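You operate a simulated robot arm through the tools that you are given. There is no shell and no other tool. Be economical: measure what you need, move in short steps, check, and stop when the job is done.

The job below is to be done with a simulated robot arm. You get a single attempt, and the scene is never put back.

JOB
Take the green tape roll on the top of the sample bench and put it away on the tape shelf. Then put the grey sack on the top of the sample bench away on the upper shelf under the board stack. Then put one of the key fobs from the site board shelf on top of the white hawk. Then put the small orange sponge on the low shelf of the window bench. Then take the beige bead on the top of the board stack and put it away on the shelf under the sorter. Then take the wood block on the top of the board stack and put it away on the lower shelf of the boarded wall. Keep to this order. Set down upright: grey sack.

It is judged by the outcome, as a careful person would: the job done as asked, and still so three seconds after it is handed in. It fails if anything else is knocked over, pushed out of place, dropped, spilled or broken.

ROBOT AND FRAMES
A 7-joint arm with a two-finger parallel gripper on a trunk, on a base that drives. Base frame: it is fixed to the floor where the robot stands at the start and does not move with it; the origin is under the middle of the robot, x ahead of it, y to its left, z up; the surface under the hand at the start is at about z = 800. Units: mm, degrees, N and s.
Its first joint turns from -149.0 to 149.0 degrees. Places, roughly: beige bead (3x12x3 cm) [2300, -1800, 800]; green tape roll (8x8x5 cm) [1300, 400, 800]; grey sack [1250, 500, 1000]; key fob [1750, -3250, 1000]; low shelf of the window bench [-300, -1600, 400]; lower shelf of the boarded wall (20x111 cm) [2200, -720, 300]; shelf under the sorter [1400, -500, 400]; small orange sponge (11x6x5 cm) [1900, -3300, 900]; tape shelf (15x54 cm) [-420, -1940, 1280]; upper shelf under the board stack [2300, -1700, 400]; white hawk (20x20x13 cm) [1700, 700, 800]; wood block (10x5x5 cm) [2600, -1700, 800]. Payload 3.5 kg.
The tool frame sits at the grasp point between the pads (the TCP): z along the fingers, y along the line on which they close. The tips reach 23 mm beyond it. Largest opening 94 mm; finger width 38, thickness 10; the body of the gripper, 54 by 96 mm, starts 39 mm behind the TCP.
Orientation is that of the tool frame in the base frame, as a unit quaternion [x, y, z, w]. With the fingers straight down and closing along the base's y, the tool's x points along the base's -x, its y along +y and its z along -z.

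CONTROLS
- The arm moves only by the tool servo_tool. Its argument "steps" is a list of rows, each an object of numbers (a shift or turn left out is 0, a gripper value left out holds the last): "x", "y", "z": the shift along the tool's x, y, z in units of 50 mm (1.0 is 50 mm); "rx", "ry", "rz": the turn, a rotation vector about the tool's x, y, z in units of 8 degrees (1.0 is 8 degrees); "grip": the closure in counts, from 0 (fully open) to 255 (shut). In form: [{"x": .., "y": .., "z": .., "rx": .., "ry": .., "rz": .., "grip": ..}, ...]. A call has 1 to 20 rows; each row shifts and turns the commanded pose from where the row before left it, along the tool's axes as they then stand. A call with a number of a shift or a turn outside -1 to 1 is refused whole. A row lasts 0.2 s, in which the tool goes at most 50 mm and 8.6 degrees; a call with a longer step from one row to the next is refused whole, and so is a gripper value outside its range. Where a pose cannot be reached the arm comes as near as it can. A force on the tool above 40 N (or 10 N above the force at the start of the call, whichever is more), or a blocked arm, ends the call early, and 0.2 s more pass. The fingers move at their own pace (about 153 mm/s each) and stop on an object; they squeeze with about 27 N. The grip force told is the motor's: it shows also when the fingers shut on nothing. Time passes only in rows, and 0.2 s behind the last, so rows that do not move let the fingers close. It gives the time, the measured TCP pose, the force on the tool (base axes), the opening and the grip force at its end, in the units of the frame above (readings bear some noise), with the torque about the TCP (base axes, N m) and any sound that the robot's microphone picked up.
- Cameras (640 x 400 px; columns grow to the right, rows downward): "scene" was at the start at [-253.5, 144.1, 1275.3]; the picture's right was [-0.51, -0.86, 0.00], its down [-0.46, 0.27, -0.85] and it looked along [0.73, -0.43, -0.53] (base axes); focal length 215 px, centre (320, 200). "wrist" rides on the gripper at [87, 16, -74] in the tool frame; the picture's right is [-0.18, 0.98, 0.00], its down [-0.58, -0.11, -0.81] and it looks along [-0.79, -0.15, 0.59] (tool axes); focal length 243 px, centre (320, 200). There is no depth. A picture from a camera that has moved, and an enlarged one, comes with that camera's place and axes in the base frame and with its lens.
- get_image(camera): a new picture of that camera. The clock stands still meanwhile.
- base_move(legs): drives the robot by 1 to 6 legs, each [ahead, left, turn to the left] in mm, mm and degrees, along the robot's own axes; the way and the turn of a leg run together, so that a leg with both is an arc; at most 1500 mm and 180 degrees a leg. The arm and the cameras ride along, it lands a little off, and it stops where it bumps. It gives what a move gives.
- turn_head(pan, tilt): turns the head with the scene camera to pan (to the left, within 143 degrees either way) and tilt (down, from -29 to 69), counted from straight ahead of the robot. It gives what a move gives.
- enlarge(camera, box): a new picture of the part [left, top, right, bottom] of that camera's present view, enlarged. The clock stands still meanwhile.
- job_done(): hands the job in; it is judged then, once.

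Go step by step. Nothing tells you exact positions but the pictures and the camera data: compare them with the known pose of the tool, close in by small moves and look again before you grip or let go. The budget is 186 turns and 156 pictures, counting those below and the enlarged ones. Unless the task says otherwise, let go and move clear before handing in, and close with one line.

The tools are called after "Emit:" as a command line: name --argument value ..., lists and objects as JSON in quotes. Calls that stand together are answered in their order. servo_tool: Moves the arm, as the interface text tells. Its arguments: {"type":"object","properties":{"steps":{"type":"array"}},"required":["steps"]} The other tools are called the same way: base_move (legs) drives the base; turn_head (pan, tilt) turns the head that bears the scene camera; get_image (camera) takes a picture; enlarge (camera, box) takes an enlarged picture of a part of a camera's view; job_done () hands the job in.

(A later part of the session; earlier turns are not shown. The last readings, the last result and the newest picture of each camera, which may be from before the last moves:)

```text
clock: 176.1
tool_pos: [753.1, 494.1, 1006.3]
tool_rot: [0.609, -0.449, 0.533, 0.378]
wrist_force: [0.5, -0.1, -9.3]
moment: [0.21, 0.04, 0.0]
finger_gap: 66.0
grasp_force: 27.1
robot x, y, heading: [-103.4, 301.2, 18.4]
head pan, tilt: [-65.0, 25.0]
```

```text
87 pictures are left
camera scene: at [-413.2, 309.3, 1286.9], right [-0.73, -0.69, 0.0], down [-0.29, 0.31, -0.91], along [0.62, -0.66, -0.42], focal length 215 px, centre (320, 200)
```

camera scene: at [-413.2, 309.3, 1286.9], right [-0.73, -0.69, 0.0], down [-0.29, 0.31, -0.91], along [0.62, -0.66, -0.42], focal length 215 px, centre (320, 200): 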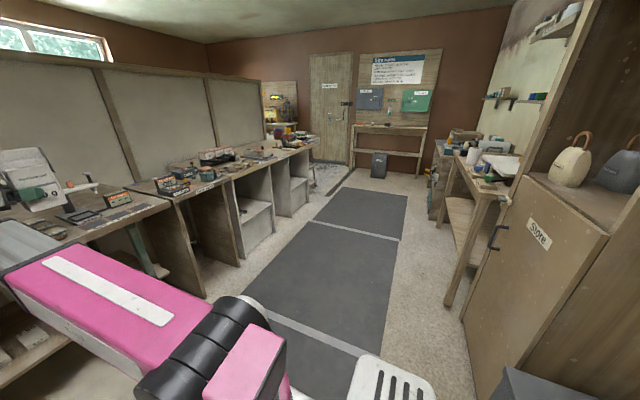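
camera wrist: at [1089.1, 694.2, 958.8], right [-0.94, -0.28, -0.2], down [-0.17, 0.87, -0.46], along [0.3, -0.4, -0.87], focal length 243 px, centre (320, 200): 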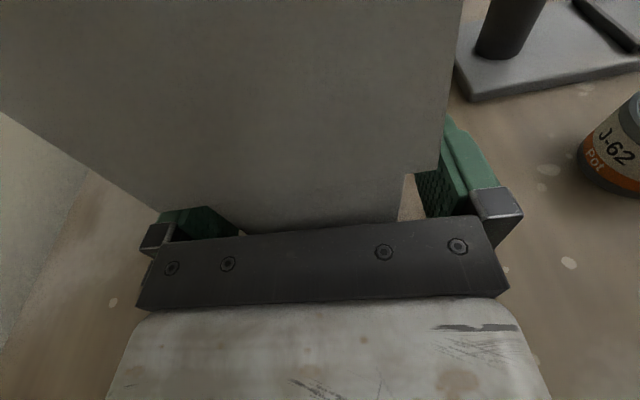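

I draw the load in toward the robot, then strafe down the aisle to look at the board stack.

Emit:
servo_tool --steps '[{"y": 0.2}, {"y": 0.4}, {"y": 0.5}, {"y": 0.5}, {"y": 0.5}, {"y": 0.5}, {"y": 0.5}, {"y": 0.4}, {"y": 0.2}, {}]'

Emit:
base_move --legs '[[0, -1000, 0], [0, -700, 0]]'

Emit:
turn_head --pan -35 --tilt 25

Emit:
get_image --camera "scene"

```text
clock: 178.3
tool_pos: [579.3, 436.2, 1005.5]
tool_rot: [0.61, -0.449, 0.534, 0.377]
wrist_force: [0.0, -0.8, -8.8]
moment: [0.2, 0.08, 0.02]
finger_gap: 65.9
grasp_force: 27.5
robot x, y, heading: [-104.6, 299.2, 18.2]
head pan, tilt: [-65.0, 25.0]
```

```text
clock: 187.1
tool_pos: [1116.7, -1217.0, 1004.4]
tool_rot: [0.605, -0.455, 0.53, 0.383]
wrist_force: [-0.7, 0.0, -9.3]
moment: [0.17, 0.06, 0.03]
finger_gap: 65.8
grasp_force: 26.6
robot x, y, heading: [429.0, -1341.9, 17.2]
head pan, tilt: [-65.0, 25.0]
```

```text
clock: 188.0
tool_pos: [1115.1, -1217.7, 1004.1]
tool_rot: [0.606, -0.454, 0.53, 0.383]
wrist_force: [-0.4, -0.1, -10.4]
moment: [0.15, 0.07, -0.02]
finger_gap: 65.9
grasp_force: 26.6
robot x, y, heading: [430.2, -1347.9, 17.5]
head pan, tilt: [-35.0, 25.0]
```

```text
86 pictures are left
camera scene: at [148.0, -1288.6, 1286.9], right [-0.31, -0.95, 0.0], down [-0.4, 0.13, -0.91], along [0.86, -0.28, -0.42], focal length 215 px, centre (320, 200)
```

scene: 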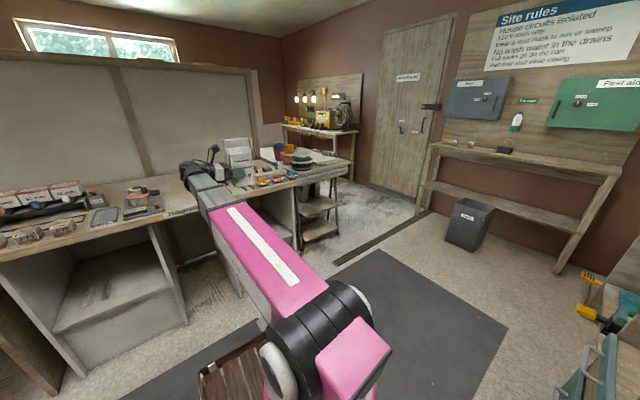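

Emit:
enlarge --camera "scene" --box '[160, 80, 400, 260]'

```text
2.22 times, centred on (280, 170) of scene
camera zoom: at [148.0, -1288.6, 1286.9], right [-0.31, -0.95, 0.0], down [-0.4, 0.13, -0.91], along [0.86, -0.28, -0.42], focal length 478 px, centre (409, 267)
```

zoom: 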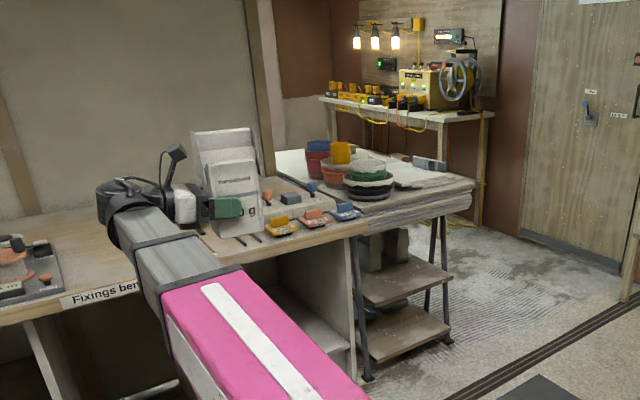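

The board stack is the trestle at the end, with two shelves below. I strafe further to look into it squarely.

Emit:
base_move --legs '[[0, 0, 1.5], [0, -750, 0]]'

Emit:
turn_head --pan -8 --tilt 30

Emit:
get_image --camera "scene"

Emit:
enlarge --camera "scene" --box '[180, 90, 420, 240]'

```text
clock: 192.5
tool_pos: [1357.1, -1895.7, 1003.3]
tool_rot: [0.615, -0.441, 0.538, 0.371]
wrist_force: [0.5, 0.2, -8.6]
moment: [0.19, 0.11, 0.0]
finger_gap: 66.0
grasp_force: 26.9
robot x, y, heading: [681.4, -2048.4, 19.8]
head pan, tilt: [-35.0, 25.0]
```

```text
clock: 193.4
tool_pos: [1356.7, -1895.8, 1004.1]
tool_rot: [0.615, -0.441, 0.538, 0.371]
wrist_force: [0.2, 0.7, -10.1]
moment: [0.22, 0.07, -0.03]
finger_gap: 66.0
grasp_force: 27.2
robot x, y, heading: [678.5, -2054.1, 19.8]
head pan, tilt: [-8.0, 30.0]
```

```text
84 pictures are left
camera scene: at [393.6, -1967.4, 1278.9], right [0.2, -0.98, 0.0], down [-0.49, -0.1, -0.87], along [0.85, 0.18, -0.5], focal length 215 px, centre (320, 200)
```

scene: 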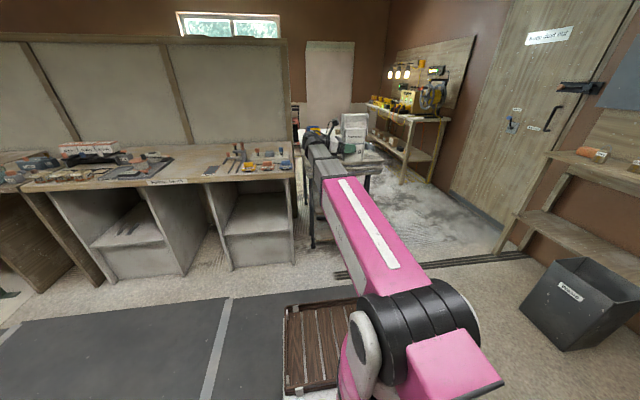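

```text
2.67 times, centred on (300, 165) of scene
camera zoom: at [393.6, -1967.4, 1278.9], right [0.2, -0.98, 0.0], down [-0.49, -0.1, -0.87], along [0.85, 0.18, -0.5], focal length 574 px, centre (373, 293)
```

zoom: 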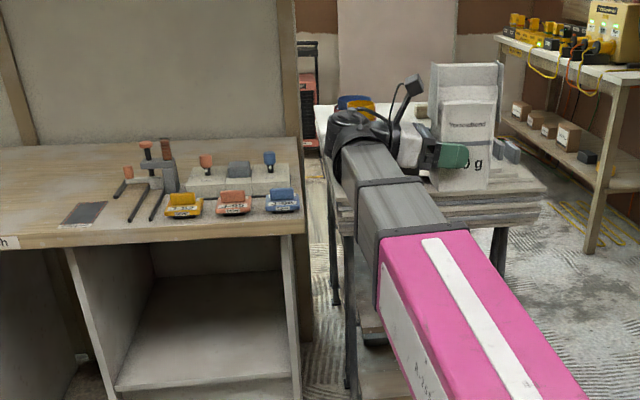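

The arm hides the trestle; I turn the robot 40° right and look past the arm.

Emit:
base_move --legs '[[0, 0, -40]]'

Emit:
turn_head --pan 35 --tilt 30

Emit:
enlarge --camera "scene" --box '[200, 70, 440, 230]'

```text
clock: 194.7
tool_pos: [1406.1, -2050.8, 1003.3]
tool_rot: [0.569, -0.501, 0.497, 0.423]
wrist_force: [0.2, 0.2, -9.7]
moment: [0.22, 0.03, 0.01]
finger_gap: 65.6
grasp_force: 27.5
robot x, y, heading: [707.9, -2069.2, 8.3]
head pan, tilt: [-8.0, 30.0]
stopped in leg 1: the robot was blocked; the commanded pose is now the measured one
```

```text
clock: 195.8
tool_pos: [1406.4, -2050.4, 1003.4]
tool_rot: [0.568, -0.501, 0.498, 0.423]
wrist_force: [0.8, -0.7, -8.7]
moment: [0.2, -0.01, 0.01]
finger_gap: 65.8
grasp_force: 27.0
robot x, y, heading: [713.3, -2067.6, 8.4]
head pan, tilt: [35.0, 30.0]
```

```text
2.50 times, centred on (320, 150) of scene
camera zoom: at [422.0, -1865.8, 1278.9], right [0.68, -0.73, 0.0], down [-0.36, -0.34, -0.87], along [0.63, 0.59, -0.5], focal length 538 px, centre (320, 325)
```

zoom: 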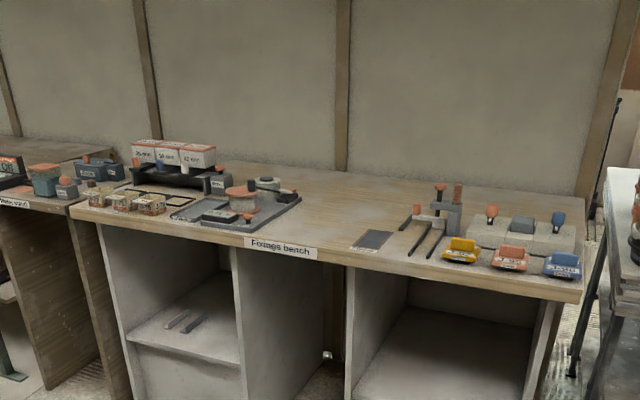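

Blocked again; I check behind the robot.

Emit:
turn_head --pan -120 --tilt 50

Emit:
get_image --camera "scene"

Emit:
turn_head --pan 135 --tilt 50

Emit:
get_image --camera "scene"

```text
clock: 198.2
tool_pos: [1406.1, -2050.8, 1003.3]
tool_rot: [0.568, -0.501, 0.497, 0.423]
wrist_force: [0.3, 0.3, -9.9]
moment: [0.21, 0.02, 0.01]
finger_gap: 66.0
grasp_force: 27.1
robot x, y, heading: [711.7, -2070.5, 8.3]
head pan, tilt: [-120.0, 50.0]
```

```text
81 pictures are left
camera scene: at [327.6, -1999.4, 1249.4], right [-0.93, 0.37, 0.0], down [0.28, 0.71, -0.64], along [-0.24, -0.6, -0.77], focal length 215 px, centre (320, 200)
```

scene: 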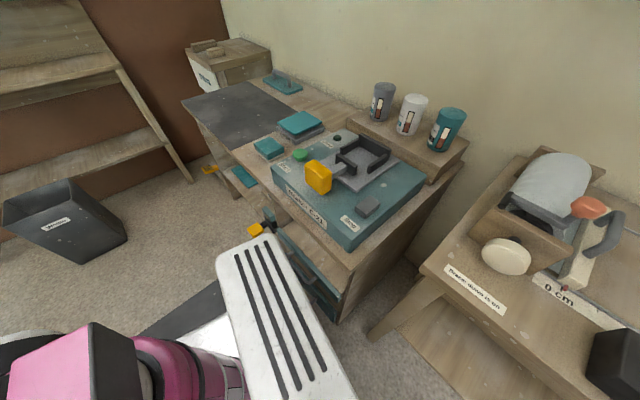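

```text
clock: 201.8
tool_pos: [1404.7, -2050.7, 1004.2]
tool_rot: [0.568, -0.501, 0.497, 0.423]
wrist_force: [0.0, 0.0, -9.8]
moment: [0.17, 0.0, 0.01]
finger_gap: 65.8
grasp_force: 27.0
robot x, y, heading: [709.8, -2070.8, 8.2]
head pan, tilt: [135.0, 50.0]
```

```text
80 pictures are left
camera scene: at [294.4, -1881.7, 1249.4], right [0.6, 0.8, 0.0], down [0.61, -0.46, -0.64], along [-0.52, 0.38, -0.77], focal length 215 px, centre (320, 200)
```

scene: 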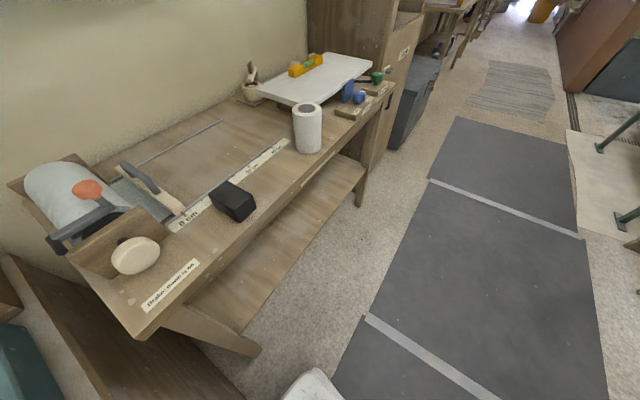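

The rear corner just touched the drawer unit front; nothing looks moved. I go forward first, square up, then turn the tool to point forward.

Emit:
base_move --legs '[[120, 0, 0], [0, 0, 10.7], [0, -140, 0]]'

Emit:
servo_tool --steps '[{"rx": 0.2}, {"rx": 0.4}, {"rx": 0.6}, {"rx": 0.6}, {"rx": 0.6}, {"rx": 0.6}, {"rx": 0.6}, {"rx": 0.6}, {"rx": 0.6}, {"rx": 0.6}, {"rx": 0.6}, {"rx": 0.6}, {"rx": 0.6}, {"rx": 0.6}, {"rx": 0.6}, {"rx": 0.6}, {"rx": 0.4}, {"rx": 0.2}, {}]'

Emit:
get_image --camera "wrist"

```text
clock: 204.7
tool_pos: [1554.9, -2042.1, 1003.2]
tool_rot: [0.611, -0.447, 0.534, 0.377]
wrist_force: [-0.2, -0.1, -9.7]
moment: [0.2, 0.07, 0.01]
finger_gap: 66.1
grasp_force: 27.0
robot x, y, heading: [873.7, -2182.7, 18.4]
head pan, tilt: [135.0, 50.0]
```

```text
clock: 208.7
tool_pos: [1555.3, -2042.1, 1003.1]
tool_rot: [0.713, -0.018, 0.696, -0.085]
wrist_force: [-0.2, 0.0, -9.6]
moment: [0.02, 0.17, -0.02]
finger_gap: 66.1
grasp_force: 26.8
robot x, y, heading: [874.1, -2186.4, 18.8]
head pan, tilt: [135.0, 50.0]
```

```text
79 pictures are left
camera wrist: at [1484.7, -2077.2, 1086.5], right [0.09, -0.94, -0.33], down [-0.83, 0.11, -0.55], along [0.55, 0.32, -0.77], focal length 243 px, centre (320, 200)
```

wrist: 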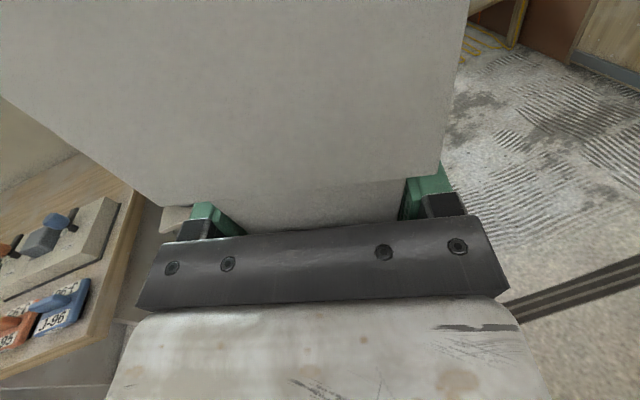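

The sack has leaned about 10° through that turn; I correct the tool's roll and pitch back to the angles at which it was gripped upright.

Emit:
servo_tool --steps '[{"ry": -0.3}, {"ry": -0.4}, {"ry": -0.22, "rz": -0.2}, {"rz": -0.4}, {"rz": -0.3}, {}]'

Emit:
turn_head --pan 0 --tilt 30

Emit:
get_image --camera "scene"

```text
clock: 210.1
tool_pos: [1553.3, -2040.0, 1002.1]
tool_rot: [0.756, 0.034, 0.652, -0.044]
wrist_force: [0.3, -0.4, -9.3]
moment: [-0.07, 0.17, -0.01]
finger_gap: 65.9
grasp_force: 26.7
robot x, y, heading: [871.5, -2185.4, 18.7]
head pan, tilt: [135.0, 50.0]
```

```text
clock: 212.2
tool_pos: [1554.2, -2041.7, 1002.2]
tool_rot: [0.756, 0.035, 0.653, -0.045]
wrist_force: [1.0, -0.3, -8.8]
moment: [-0.05, 0.18, -0.01]
finger_gap: 65.8
grasp_force: 26.6
robot x, y, heading: [876.9, -2185.7, 18.8]
head pan, tilt: [0.0, 30.0]
```

```text
78 pictures are left
camera scene: at [586.3, -2081.8, 1278.9], right [0.32, -0.95, 0.0], down [-0.47, -0.16, -0.87], along [0.82, 0.28, -0.5], focal length 215 px, centre (320, 200)
```

scene: 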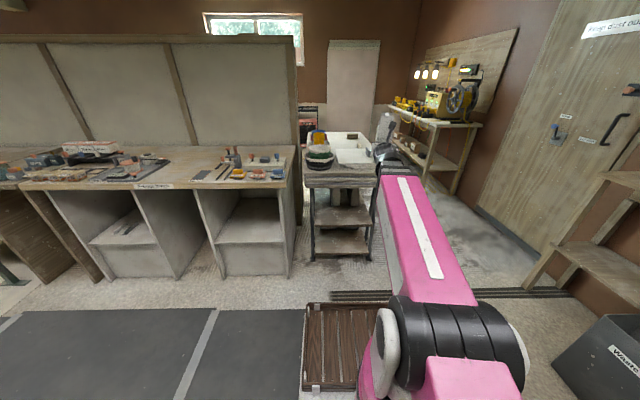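

Emit:
enlarge --camera "scene" --box '[290, 120, 410, 270]'

```text
2.67 times, centred on (350, 195) of scene
camera zoom: at [586.3, -2081.8, 1278.9], right [0.32, -0.95, 0.0], down [-0.47, -0.16, -0.87], along [0.82, 0.28, -0.5], focal length 574 px, centre (240, 213)
```

zoom: 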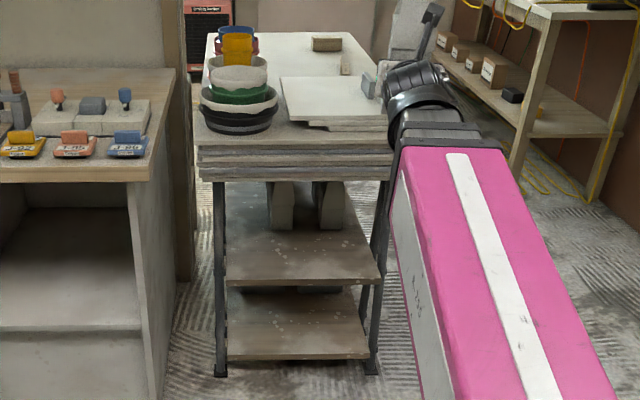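

Clear free area on the upper shelf: n 1045–1309 deep, about 385 wide, front blocks behind it, headroom to 736. I lower the sack to z≈500 in front of it.

Emit:
servo_tool --steps '[{"x": -0.2, "z": 0.03}, {"x": -0.4, "z": 0.06}, {"x": -0.55, "z": 0.08}, {"x": -0.55, "z": 0.08}, {"x": -0.55, "z": 0.08}, {"x": -0.55, "z": 0.08}, {"x": -0.55, "z": 0.08}, {"x": -0.55, "z": 0.08}, {"x": -0.55, "z": 0.08}, {"x": -0.55, "z": 0.08}, {"x": -0.55, "z": 0.08}, {"x": -0.55, "z": 0.08}, {"x": -0.55, "z": 0.08}, {"x": -0.55, "z": 0.08}, {"x": -0.55, "z": 0.08}, {"x": -0.55, "z": 0.08}, {"x": -0.55, "z": 0.08}, {"x": -0.5, "z": 0.08}, {"x": -0.3, "z": 0.05}, {}]'

Emit:
get_image --camera "scene"

```text
clock: 216.4
tool_pos: [1554.3, -2029.1, 516.1]
tool_rot: [0.755, 0.035, 0.653, -0.045]
wrist_force: [0.2, 0.5, -8.3]
moment: [-0.03, 0.18, -0.03]
finger_gap: 65.9
grasp_force: 27.1
robot x, y, heading: [876.1, -2187.4, 18.8]
head pan, tilt: [0.0, 30.0]
```

```text
76 pictures are left
camera scene: at [586.3, -2081.8, 1278.9], right [0.32, -0.95, 0.0], down [-0.47, -0.16, -0.87], along [0.82, 0.28, -0.5], focal length 215 px, centre (320, 200)
```

scene: 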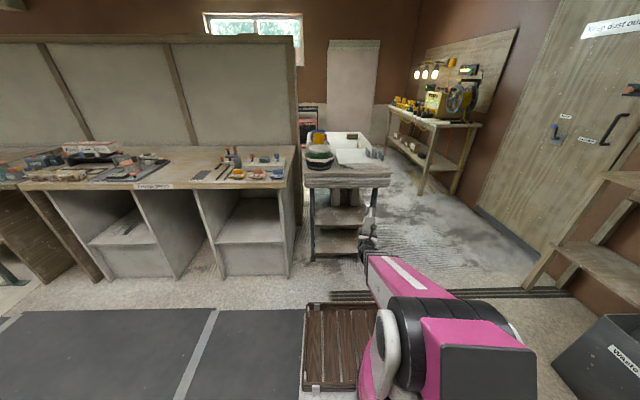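

Now shift left 105 and forward 190, then check from both cameras.

Emit:
base_move --legs '[[0, 105, 0], [180, 0, 0]]'

Emit:
enlarge --camera "scene" --box '[270, 100, 450, 300]'

Emit:
get_image --camera "wrist"

```text
clock: 218.7
tool_pos: [1692.4, -1873.5, 515.1]
tool_rot: [0.755, 0.035, 0.653, -0.045]
wrist_force: [-0.5, -0.4, -9.3]
moment: [0.0, 0.21, -0.02]
finger_gap: 65.9
grasp_force: 27.5
robot x, y, heading: [1008.5, -2028.8, 18.6]
head pan, tilt: [0.0, 30.0]
```

```text
2.00 times, centred on (360, 200) of scene
camera zoom: at [724.0, -1924.7, 1278.9], right [0.32, -0.95, 0.0], down [-0.47, -0.16, -0.87], along [0.82, 0.28, -0.5], focal length 430 px, centre (240, 200)
```

zoom: 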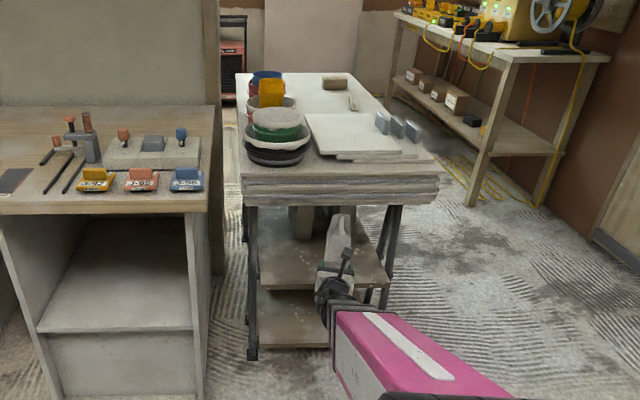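

```text
74 pictures are left
camera wrist: at [1633.2, -1899.4, 610.2], right [0.08, -0.98, -0.2], down [-0.89, 0.02, -0.46], along [0.45, 0.22, -0.87], focal length 243 px, centre (320, 200)
```

wrist: 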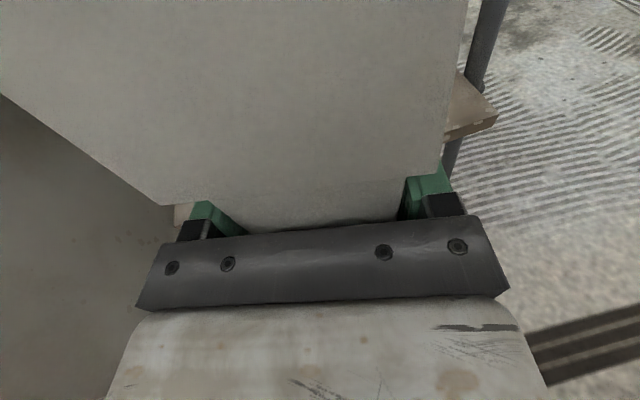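

On line, no interference. Forward another 145 mm and check height over the shelf.

Emit:
base_move --legs '[[145, 0, 0]]'

Emit:
turn_head --pan -10 --tilt 45

Emit:
enlarge --camera "scene" --box '[240, 60, 440, 240]'

Emit:
get_image --camera "wrist"

```text
clock: 220.2
tool_pos: [1824.1, -1830.7, 513.7]
tool_rot: [0.757, 0.032, 0.651, -0.046]
wrist_force: [-4.6, -1.0, -11.6]
moment: [0.09, -0.2, -0.03]
finger_gap: 65.9
grasp_force: 26.8
robot x, y, heading: [1144.1, -1979.1, 18.7]
head pan, tilt: [0.0, 30.0]
stopped in leg 1: the force on the tool passed its limit at 51 N (the readings are from after the stop); the commanded pose is now the measured one
```

```text
clock: 221.0
tool_pos: [1823.9, -1831.6, 515.0]
tool_rot: [0.756, 0.032, 0.652, -0.046]
wrist_force: [-3.9, -1.2, -12.4]
moment: [0.12, -0.11, -0.06]
finger_gap: 65.9
grasp_force: 27.3
robot x, y, heading: [1151.4, -1985.9, 18.7]
head pan, tilt: [-10.0, 45.0]
```

```text
2.22 times, centred on (340, 150) of scene
camera zoom: at [852.4, -1896.3, 1256.3], right [0.15, -0.99, 0.0], down [-0.7, -0.11, -0.71], along [0.7, 0.11, -0.71], focal length 478 px, centre (276, 311)
```

zoom: 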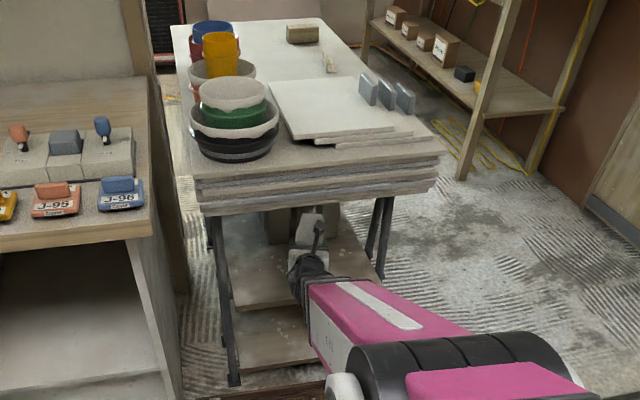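

```text
72 pictures are left
camera wrist: at [1764.7, -1856.3, 609.7], right [0.08, -0.97, -0.21], down [-0.89, 0.03, -0.45], along [0.45, 0.22, -0.87], focal length 243 px, centre (320, 200)
```

wrist: 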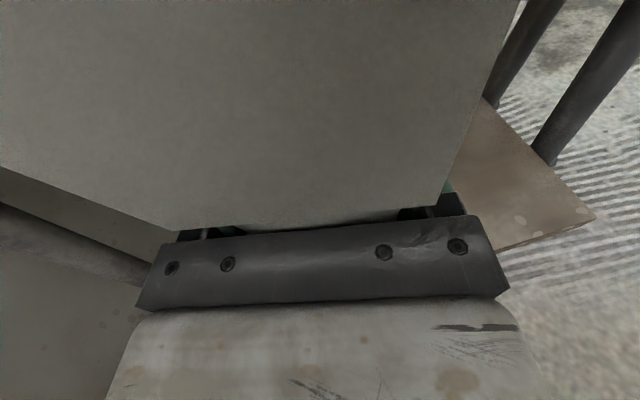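

The sack touched something, probably a trestle crossbar near its top. I back out 100 mm and inspect.

Emit:
base_move --legs '[[-120, 0, 0]]'

Emit:
turn_head --pan -5 --tilt 38

Emit:
enlarge --camera "scene" --box '[280, 100, 440, 240]'

Emit:
get_image --camera "wrist"

```text
clock: 222.2
tool_pos: [1711.3, -1868.8, 515.7]
tool_rot: [0.757, 0.031, 0.651, -0.046]
wrist_force: [-1.0, 0.9, -9.6]
moment: [-0.04, 0.21, -0.02]
finger_gap: 66.0
grasp_force: 27.0
robot x, y, heading: [1035.1, -2022.9, 18.6]
head pan, tilt: [-10.0, 45.0]
```

```text
clock: 222.9
tool_pos: [1711.6, -1869.3, 515.3]
tool_rot: [0.757, 0.032, 0.651, -0.046]
wrist_force: [-0.1, 0.9, -8.7]
moment: [0.0, 0.19, 0.01]
finger_gap: 65.9
grasp_force: 27.2
robot x, y, heading: [1031.4, -2020.7, 18.7]
head pan, tilt: [-5.0, 38.0]
```

```text
2.86 times, centred on (360, 170) of scene
camera zoom: at [743.8, -1925.8, 1266.5], right [0.23, -0.97, 0.0], down [-0.6, -0.14, -0.79], along [0.77, 0.18, -0.62], focal length 615 px, centre (206, 286)
```

zoom: 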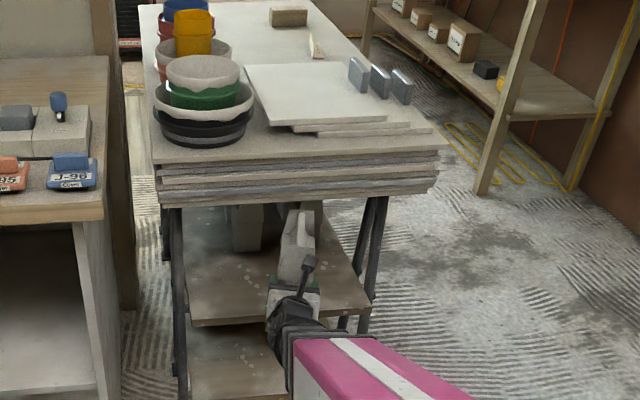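

```text
70 pictures are left
camera wrist: at [1652.7, -1894.2, 609.5], right [0.08, -0.97, -0.21], down [-0.89, 0.03, -0.45], along [0.45, 0.22, -0.87], focal length 243 px, centre (320, 200)
```

wrist: 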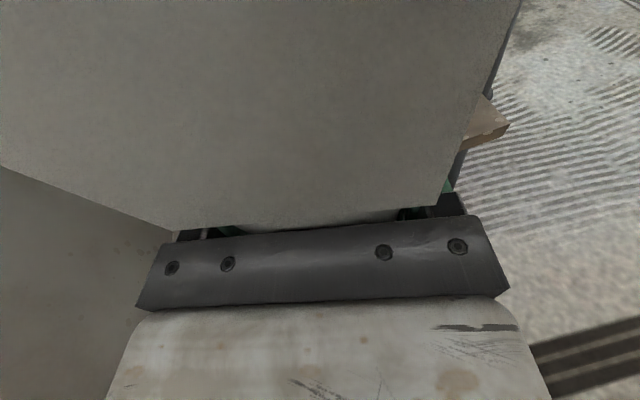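

Emit:
enlarge --camera "scene" --box '[360, 160, 410, 220]'

```text
6.67 times, centred on (385, 190) of scene
camera zoom: at [743.8, -1925.8, 1266.5], right [0.23, -0.97, 0.0], down [-0.6, -0.14, -0.79], along [0.77, 0.18, -0.62], focal length 1435 px, centre (-113, 267)
```

zoom: 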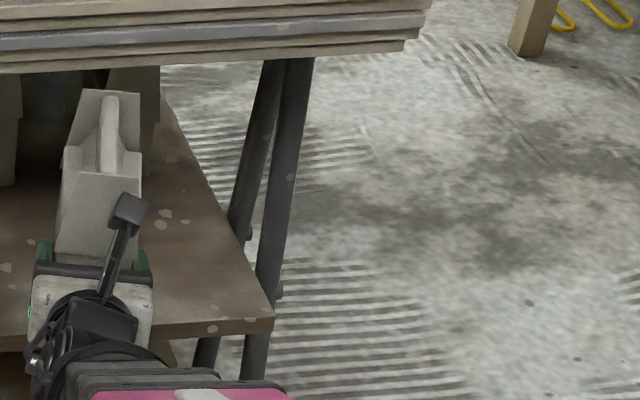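

The sack is still upright (slid back ~10 mm in the grip). The shelf is really at about z 360–370, so I was carrying too high and hit the trestle beam; I lower to about 455 and go in again.

Emit:
servo_tool --steps '[{"x": -0.2, "z": 0.03}, {"x": -0.4, "z": 0.06}, {"x": -0.4, "z": 0.06}, {"x": -0.2, "z": 0.03}, {}]'

Emit:
base_move --legs '[[80, 0, 0]]'

Emit:
enlarge --camera "scene" --box '[340, 140, 420, 220]'

Emit:
get_image --camera "wrist"

```text
clock: 224.1
tool_pos: [1712.0, -1868.9, 453.9]
tool_rot: [0.757, 0.031, 0.651, -0.046]
wrist_force: [-0.5, 0.2, -9.1]
moment: [-0.04, 0.17, 0.0]
finger_gap: 66.1
grasp_force: 26.7
robot x, y, heading: [1032.4, -2022.0, 18.7]
head pan, tilt: [-5.0, 38.0]
```

```text
clock: 225.1
tool_pos: [1786.4, -1843.2, 453.1]
tool_rot: [0.757, 0.032, 0.651, -0.046]
wrist_force: [-0.1, 0.3, -8.7]
moment: [-0.03, 0.19, 0.0]
finger_gap: 66.0
grasp_force: 27.5
robot x, y, heading: [1106.8, -1997.4, 18.7]
head pan, tilt: [-5.0, 38.0]
```

```text
5.00 times, centred on (380, 180) of scene
camera zoom: at [817.9, -1901.0, 1266.5], right [0.24, -0.97, 0.0], down [-0.6, -0.15, -0.79], along [0.77, 0.19, -0.62], focal length 1076 px, centre (20, 300)
```

zoom: 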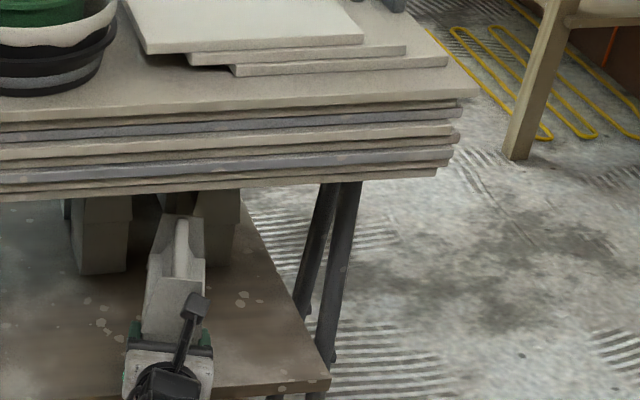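

```text
67 pictures are left
camera wrist: at [1727.8, -1868.1, 548.3], right [0.08, -0.97, -0.21], down [-0.89, 0.03, -0.45], along [0.45, 0.22, -0.87], focal length 243 px, centre (320, 200)
```

wrist: 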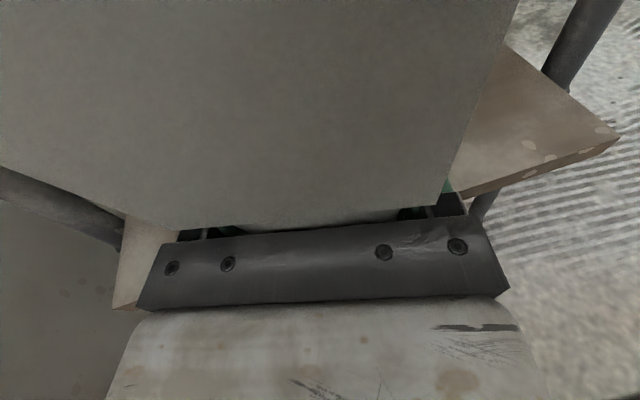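

The sack is over the shelf without contact. Another 60 mm forward.

Emit:
base_move --legs '[[60, 0, 0]]'

Emit:
enlarge --camera "scene" --box '[340, 140, 420, 220]'

```text
clock: 226.1
tool_pos: [1844.3, -1824.2, 453.0]
tool_rot: [0.757, 0.031, 0.651, -0.045]
wrist_force: [0.2, -0.7, -9.2]
moment: [0.0, 0.18, 0.02]
finger_gap: 65.8
grasp_force: 27.6
robot x, y, heading: [1165.5, -1975.8, 18.4]
head pan, tilt: [-5.0, 38.0]
```

```text
5.00 times, centred on (380, 180) of scene
camera zoom: at [875.6, -1881.4, 1266.5], right [0.23, -0.97, 0.0], down [-0.6, -0.14, -0.79], along [0.77, 0.19, -0.62], focal length 1076 px, centre (20, 300)
```

zoom: 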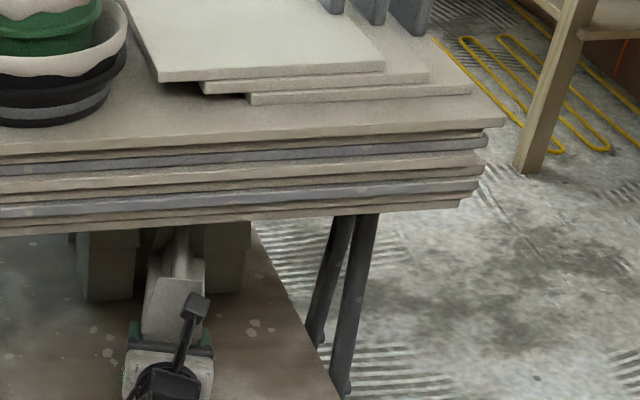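

No contact. Now lower gently onto the shelf.

Emit:
servo_tool --steps '[{"x": -0.1, "z": 0.015}, {"x": -0.15, "z": 0.02}, {"x": -0.1, "z": 0.015}, {"x": -0.06, "z": 0.01}, {}, {}]'

```text
clock: 227.5
tool_pos: [1843.6, -1824.5, 433.0]
tool_rot: [0.756, 0.031, 0.652, -0.045]
wrist_force: [8.1, -2.0, 20.2]
moment: [-1.16, 0.37, 0.3]
finger_gap: 66.7
grasp_force: 26.9
robot x, y, heading: [1165.2, -1977.3, 18.2]
head pan, tilt: [-5.0, 38.0]
```

Contact at shelf height 370. Ease off 2 mm, release, and wait.

Emit:
servo_tool --steps '[{"x": 0.05}, {}, {"grip": 150}, {"grip": 0}, {}, {}, {}]'

Emit:
get_image --camera "wrist"

Emit:
enlarge --camera "scene" --box '[340, 140, 420, 220]'

```text
clock: 229.1
tool_pos: [1844.0, -1824.0, 433.6]
tool_rot: [0.757, 0.031, 0.651, -0.045]
wrist_force: [0.7, 0.2, 0.3]
moment: [0.04, -0.01, 0.0]
finger_gap: 94.0
grasp_force: 0.0
robot x, y, heading: [1167.8, -1976.7, 18.3]
head pan, tilt: [-5.0, 38.0]
```

```text
65 pictures are left
camera wrist: at [1785.9, -1849.0, 529.3], right [0.08, -0.97, -0.21], down [-0.89, 0.03, -0.45], along [0.45, 0.22, -0.87], focal length 243 px, centre (320, 200)
```

wrist: 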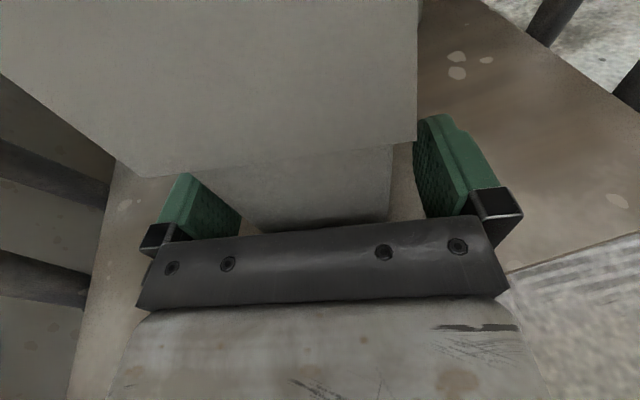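

```text
5.00 times, centred on (380, 180) of scene
camera zoom: at [875.4, -1881.4, 1266.5], right [0.23, -0.97, 0.0], down [-0.6, -0.14, -0.79], along [0.77, 0.19, -0.62], focal length 1076 px, centre (20, 300)
```

zoom: 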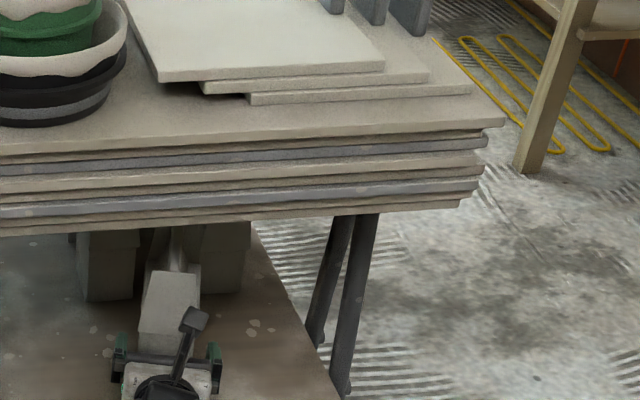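

The sack stands upright on the shelf. I withdraw along the tool axis, then back the base out.

Emit:
servo_tool --steps '[{"z": -0.1, "x": -0.015}, {"z": -0.3, "x": -0.045}, {"z": -0.5, "x": -0.07}, {"z": -0.5, "x": -0.07}, {"z": -0.5, "x": -0.07}, {"z": -0.4, "x": -0.06}, {"z": -0.2, "x": -0.03}, {}]'

Emit:
base_move --legs '[[-350, 0, 0]]'

Emit:
turn_head --pan 0 --tilt 30

Emit:
enlarge --camera "scene" --box '[270, 100, 450, 300]'

```text
clock: 230.9
tool_pos: [1728.3, -1835.3, 442.2]
tool_rot: [0.753, 0.028, 0.656, -0.046]
wrist_force: [0.7, -0.1, 0.2]
moment: [0.02, 0.0, -0.02]
finger_gap: 94.0
grasp_force: 0.1
robot x, y, heading: [1165.2, -1976.4, 18.7]
head pan, tilt: [-5.0, 38.0]
```

```text
clock: 233.2
tool_pos: [1397.4, -1949.2, 436.8]
tool_rot: [0.755, 0.029, 0.653, -0.045]
wrist_force: [-0.1, 0.1, -0.1]
moment: [-0.01, 0.01, 0.04]
finger_gap: 93.9
grasp_force: 0.1
robot x, y, heading: [831.6, -2091.6, 18.3]
head pan, tilt: [-5.0, 38.0]
```

```text
clock: 233.9
tool_pos: [1399.2, -1946.4, 443.4]
tool_rot: [0.752, 0.027, 0.657, -0.044]
wrist_force: [-0.2, -0.1, -0.4]
moment: [-0.02, 0.01, 0.01]
finger_gap: 94.2
grasp_force: 0.0
robot x, y, heading: [831.6, -2089.2, 18.3]
head pan, tilt: [0.0, 30.0]
```

```text
2.00 times, centred on (360, 200) of scene
camera zoom: at [553.9, -1980.0, 1280.5], right [0.31, -0.95, 0.0], down [-0.48, -0.16, -0.86], along [0.82, 0.27, -0.51], focal length 430 px, centre (240, 200)
```

zoom: 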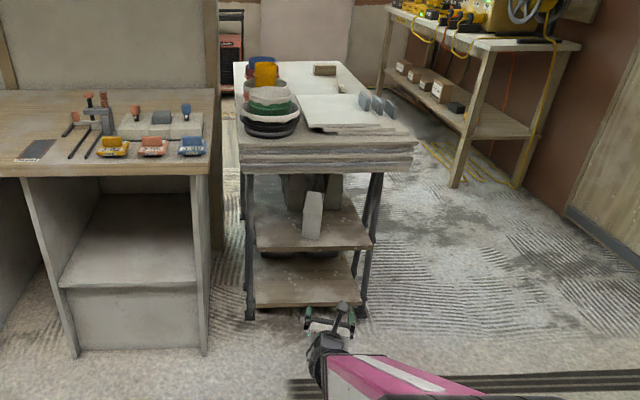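

Job 2 done: the sack stands on the upper shelf. Next, look at the site board shelf with the key fobs and sponge.

Emit:
turn_head --pan -48 --tilt 20

Emit:
enlarge --camera "scene" --box '[200, 120, 440, 270]'

Emit:
get_image --camera "scene"

```text
clock: 235.0
tool_pos: [1400.7, -1946.7, 444.2]
tool_rot: [0.753, 0.027, 0.656, -0.045]
wrist_force: [-0.1, 0.3, 0.6]
moment: [-0.01, -0.02, -0.01]
finger_gap: 94.0
grasp_force: 0.2
robot x, y, heading: [832.3, -2087.3, 18.1]
head pan, tilt: [-48.0, 20.0]
```

```text
2.67 times, centred on (320, 195) of scene
camera zoom: at [549.0, -2054.2, 1296.8], right [-0.5, -0.87, 0.0], down [-0.3, 0.17, -0.94], along [0.81, -0.47, -0.35], focal length 574 px, centre (320, 213)
```

zoom: 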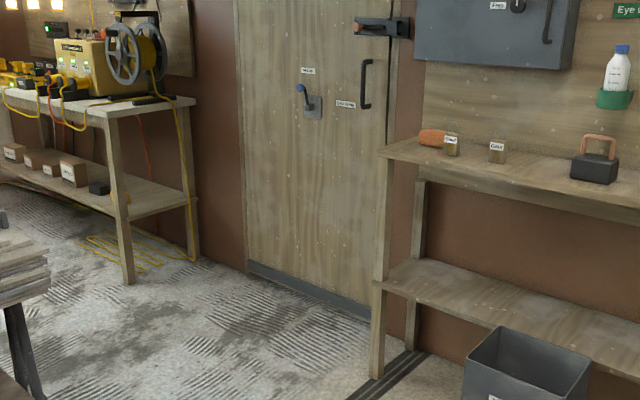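

```text
61 pictures are left
camera scene: at [549.0, -2054.2, 1296.8], right [-0.5, -0.87, 0.0], down [-0.3, 0.17, -0.94], along [0.81, -0.47, -0.35], focal length 215 px, centre (320, 200)
```

scene: 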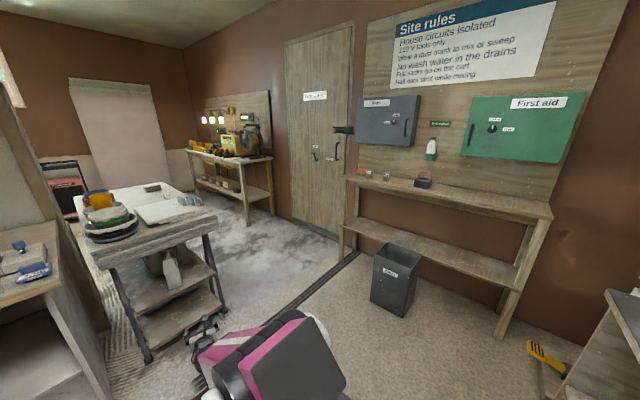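

I see the sponge and two labelled key fobs on the site board shelf (z≈870). I raise the arm, pitch the tool to about 45° down, then drive over.

Emit:
servo_tool --steps '[{"x": 0.2, "z": -0.03}, {"x": 0.4, "z": -0.06}, {"x": 0.6, "z": -0.09}, {"x": 0.7, "z": -0.1}, {"x": 0.7, "z": -0.1}, {"x": 0.7, "z": -0.1}, {"x": 0.7, "z": -0.1}, {"x": 0.7, "z": -0.1}, {"x": 0.7, "z": -0.1}, {"x": 0.7, "z": -0.1}, {"x": 0.7, "z": -0.1}, {"x": 0.7, "z": -0.1}, {"x": 0.7, "z": -0.1}, {"x": 0.7, "z": -0.1}, {"x": 0.7, "z": -0.1}, {"x": 0.7, "z": -0.1}, {"x": 0.7, "z": -0.1}, {"x": 0.5, "z": -0.07}, {"x": 0.2, "z": -0.03}, {}]'

Emit:
servo_tool --steps '[{"ry": -0.3}, {"ry": -0.5}, {"ry": -0.7}, {"ry": -0.7}, {"ry": -0.7}, {"ry": -0.7}, {"ry": -0.6}, {"ry": -0.3}, {"ry": -0.1}, {}]'

Emit:
base_move --legs '[[100, 0, 0], [0, 0, -89], [0, 434, 0], [400, 0, 0]]'

Emit:
turn_head --pan 0 --tilt 25

Emit:
get_image --camera "scene"

```text
clock: 239.2
tool_pos: [1472.1, -1942.0, 1003.2]
tool_rot: [0.752, 0.028, 0.657, -0.045]
wrist_force: [-0.5, 0.2, 0.2]
moment: [0.0, 0.02, 0.02]
finger_gap: 93.7
grasp_force: 0.0
out of reach, approached as far as the arm can: row 7, 8, 9, 10, 11, 12, 13, 14
robot x, y, heading: [831.1, -2087.4, 18.2]
head pan, tilt: [-48.0, 20.0]
```

```text
clock: 241.4
tool_pos: [1472.2, -1942.8, 1002.9]
tool_rot: [0.921, 0.041, 0.386, -0.033]
wrist_force: [-0.3, -0.4, -0.4]
moment: [0.0, -0.01, 0.03]
finger_gap: 94.0
grasp_force: 0.1
robot x, y, heading: [834.8, -2088.7, 18.4]
head pan, tilt: [-48.0, 20.0]
```

```text
clock: 250.8
tool_pos: [1629.5, -2937.8, 1002.6]
tool_rot: [0.686, -0.616, 0.299, 0.247]
wrist_force: [0.2, -0.3, 0.6]
moment: [-0.02, -0.02, 0.0]
finger_gap: 93.8
grasp_force: 0.0
robot x, y, heading: [1467.9, -2301.4, -70.4]
head pan, tilt: [-48.0, 20.0]
```

```text
clock: 251.9
tool_pos: [1629.7, -2938.1, 1001.5]
tool_rot: [0.686, -0.616, 0.299, 0.247]
wrist_force: [0.7, 0.6, -0.8]
moment: [0.0, 0.0, 0.01]
finger_gap: 94.0
grasp_force: 0.1
robot x, y, heading: [1474.3, -2300.5, -70.6]
head pan, tilt: [0.0, 25.0]
```

```text
60 pictures are left
camera scene: at [1572.2, -2014.1, 1286.8], right [-0.94, -0.33, 0.0], down [-0.14, 0.4, -0.91], along [0.3, -0.85, -0.42], focal length 215 px, centre (320, 200)
```

scene: 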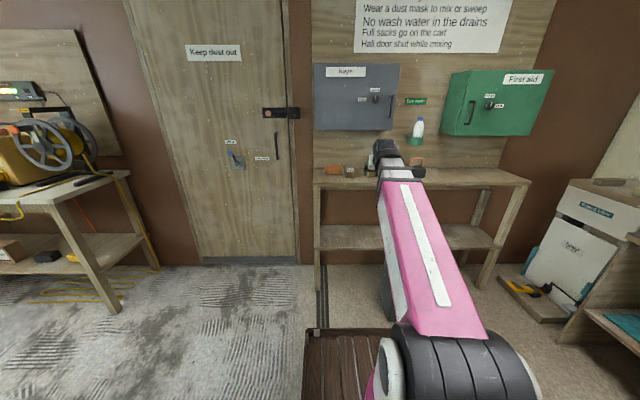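

Emit:
enlarge --camera "scene" --box '[305, 130, 425, 205]'

Emit:
get_image --camera "wrist"

```text
5.33 times, centred on (365, 168) of scene
camera zoom: at [1572.2, -2014.1, 1286.8], right [-0.94, -0.33, 0.0], down [-0.14, 0.4, -0.91], along [0.3, -0.85, -0.42], focal length 1148 px, centre (80, 373)
```

zoom: 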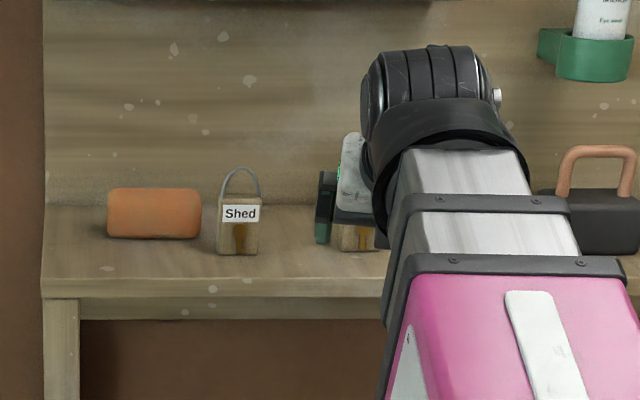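

```text
58 pictures are left
camera wrist: at [1611.8, -2947.3, 1115.0], right [-0.99, 0.01, -0.16], down [-0.02, 0.99, 0.15], along [0.16, 0.15, -0.97], focal length 243 px, centre (320, 200)
```

wrist: 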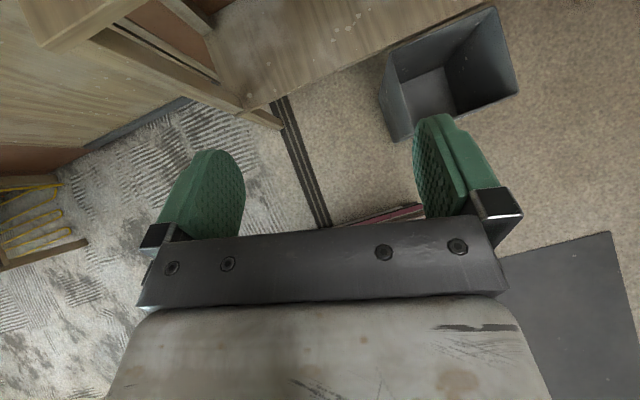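

The "Shed" fob is a small standing block with a wire loop, at about (1816, -3245) on a shelf at z≈860. A nearly horizontal approach is best; I turn the base 10° and pitch the tool up 30°.

Emit:
base_move --legs '[[0, 0, 10]]'

Emit:
servo_tool --steps '[{"ry": 0.2}, {"ry": 0.4}, {"ry": 0.6}, {"ry": 0.7}, {"ry": 0.7}, {"ry": 0.6}, {"ry": 0.35}, {"ry": 0.2}, {}]'

Emit:
get_image --camera "wrist"

Emit:
enlarge --camera "scene" --box '[250, 110, 490, 260]'

```text
clock: 253.0
tool_pos: [1741.1, -2900.0, 1002.8]
tool_rot: [0.739, -0.551, 0.321, 0.218]
wrist_force: [-0.5, 0.4, -0.9]
moment: [0.02, -0.01, -0.03]
finger_gap: 93.9
grasp_force: 0.0
robot x, y, heading: [1472.7, -2304.0, -60.4]
head pan, tilt: [0.0, 25.0]
```

```text
clock: 255.0
tool_pos: [1740.9, -2900.5, 1001.9]
tool_rot: [0.631, -0.476, 0.5, 0.353]
wrist_force: [-0.4, 0.1, 0.2]
moment: [-0.02, 0.0, -0.01]
finger_gap: 94.0
grasp_force: 0.1
robot x, y, heading: [1474.6, -2300.1, -60.1]
head pan, tilt: [0.0, 25.0]
```

```text
57 pictures are left
camera wrist: at [1707.8, -2856.9, 1103.2], right [-0.95, -0.25, -0.21], down [-0.16, 0.92, -0.36], along [0.28, -0.31, -0.91], focal length 243 px, centre (320, 200)
```

wrist: 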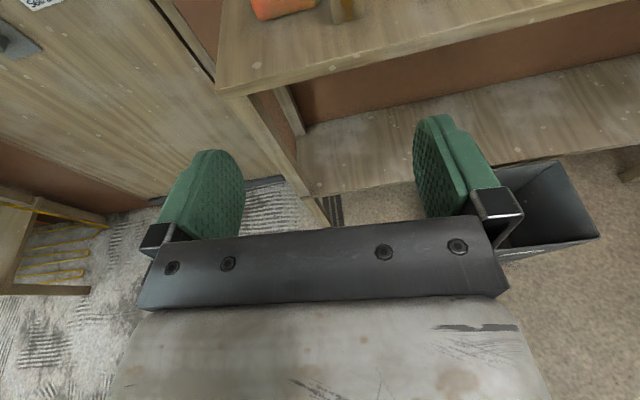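

```text
2.67 times, centred on (370, 185) of scene
camera zoom: at [1519.4, -2000.9, 1286.8], right [-0.87, -0.5, 0.0], down [-0.21, 0.37, -0.91], along [0.45, -0.79, -0.42], focal length 574 px, centre (187, 240)
```

zoom: 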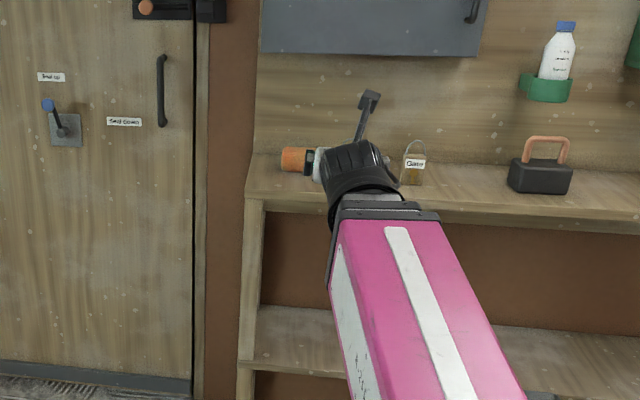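

Fob front base at (1816, -3230). Base in by 150 mm along the wall normal, then align the hand in front of the fob.

Emit:
base_move --legs '[[147, -29, 0]]'

Emit:
servo_tool --steps '[{"x": -0.2, "y": 0.1}, {"x": -0.4, "y": 0.25}, {"x": -0.35, "y": 0.25, "z": 0.2}, {"x": -0.17, "y": 0.08, "z": 0.4}, {"z": 0.5}, {"z": 0.4}, {"z": 0.2}, {}]'

Emit:
get_image --camera "wrist"

```text
clock: 256.4
tool_pos: [1789.6, -3042.9, 1001.7]
tool_rot: [0.631, -0.477, 0.499, 0.353]
wrist_force: [-0.4, 0.4, 0.1]
moment: [0.0, 0.02, 0.02]
finger_gap: 94.1
grasp_force: 0.0
robot x, y, heading: [1518.9, -2445.0, -60.3]
head pan, tilt: [0.0, 25.0]
```

```text
clock: 258.2
tool_pos: [1778.6, -3119.0, 926.3]
tool_rot: [0.631, -0.478, 0.499, 0.354]
wrist_force: [-0.3, -0.3, -0.3]
moment: [-0.02, 0.01, -0.06]
finger_gap: 94.0
grasp_force: 0.1
robot x, y, heading: [1520.3, -2444.6, -60.1]
head pan, tilt: [0.0, 25.0]
```

```text
55 pictures are left
camera wrist: at [1745.2, -3074.9, 1027.0], right [-0.95, -0.24, -0.21], down [-0.16, 0.92, -0.36], along [0.28, -0.31, -0.91], focal length 243 px, centre (320, 200)
```

wrist: 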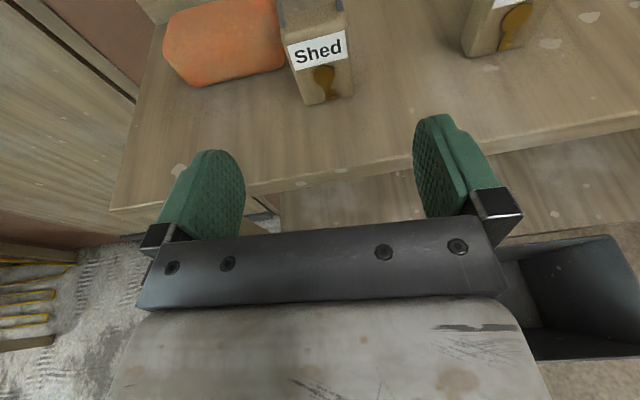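

The fob is straight ahead; the sponge lies deeper than the fob, so I stop the tips short of it. Advance 124 mm and close.

Emit:
servo_tool --steps '[{"z": 0.2}, {"z": 0.4}, {"z": 0.5}, {"z": 0.5}, {"z": 0.4}, {"z": 0.3}, {"z": 0.15, "x": -0.1}, {}]'

Emit:
get_image --camera "wrist"

```text
clock: 259.8
tool_pos: [1812.2, -3227.1, 895.8]
tool_rot: [0.629, -0.474, 0.502, 0.357]
wrist_force: [-1.4, 5.0, 13.1]
moment: [0.86, 0.45, -0.1]
finger_gap: 94.1
grasp_force: 0.1
robot x, y, heading: [1520.1, -2444.0, -60.5]
head pan, tilt: [0.0, 25.0]
stopped in row 8: the force on the tool passed its limit at 48 N (the readings are from after the stop); the commanded pose is now the measured one
```

```text
54 pictures are left
camera wrist: at [1779.8, -3182.8, 996.0], right [-0.95, -0.25, -0.21], down [-0.16, 0.92, -0.37], along [0.28, -0.31, -0.91], focal length 243 px, centre (320, 200)
```

wrist: 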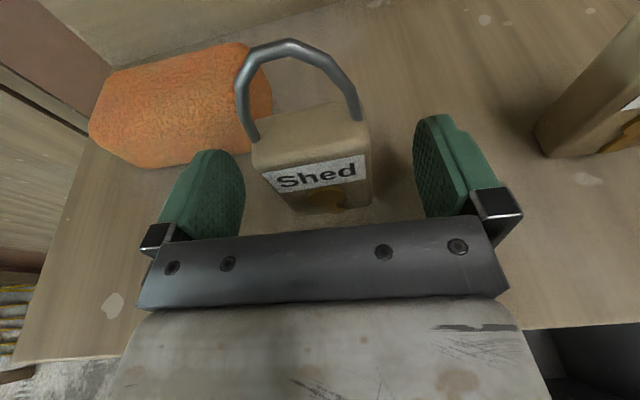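

The finger tips touched the shelf (z≈870). I raise 6 mm, advance 8 mm, and close.

Emit:
servo_tool --steps '[{"x": 0.14}, {"z": 0.16, "y": -0.04, "x": 0.04}, {}, {"grip": 255}, {}, {}]'

Emit:
servo_tool --steps '[{"x": 0.1}, {"x": 0.3}, {"x": 0.4}, {"x": 0.4}, {"x": 0.3}, {"x": 0.1}, {}]'

Emit:
get_image --camera "wrist"

```text
clock: 261.2
tool_pos: [1817.3, -3234.9, 901.0]
tool_rot: [0.63, -0.474, 0.502, 0.356]
wrist_force: [0.9, 0.5, 1.2]
moment: [-0.01, 0.02, -0.02]
finger_gap: 45.5
grasp_force: 26.9
robot x, y, heading: [1523.7, -2445.8, -60.5]
head pan, tilt: [0.0, 25.0]
```

```text
clock: 262.8
tool_pos: [1819.5, -3255.4, 980.5]
tool_rot: [0.63, -0.474, 0.502, 0.355]
wrist_force: [-0.4, 0.4, -1.2]
moment: [0.04, 0.05, 0.04]
finger_gap: 45.5
grasp_force: 26.8
robot x, y, heading: [1519.9, -2443.1, -60.3]
head pan, tilt: [0.0, 25.0]
```

```text
53 pictures are left
camera wrist: at [1786.9, -3212.5, 1079.5], right [-0.95, -0.25, -0.21], down [-0.16, 0.92, -0.36], along [0.28, -0.31, -0.91], focal length 243 px, centre (320, 200)
```

wrist: 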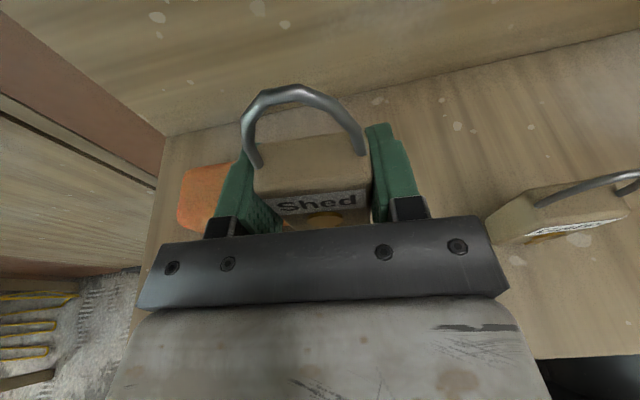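

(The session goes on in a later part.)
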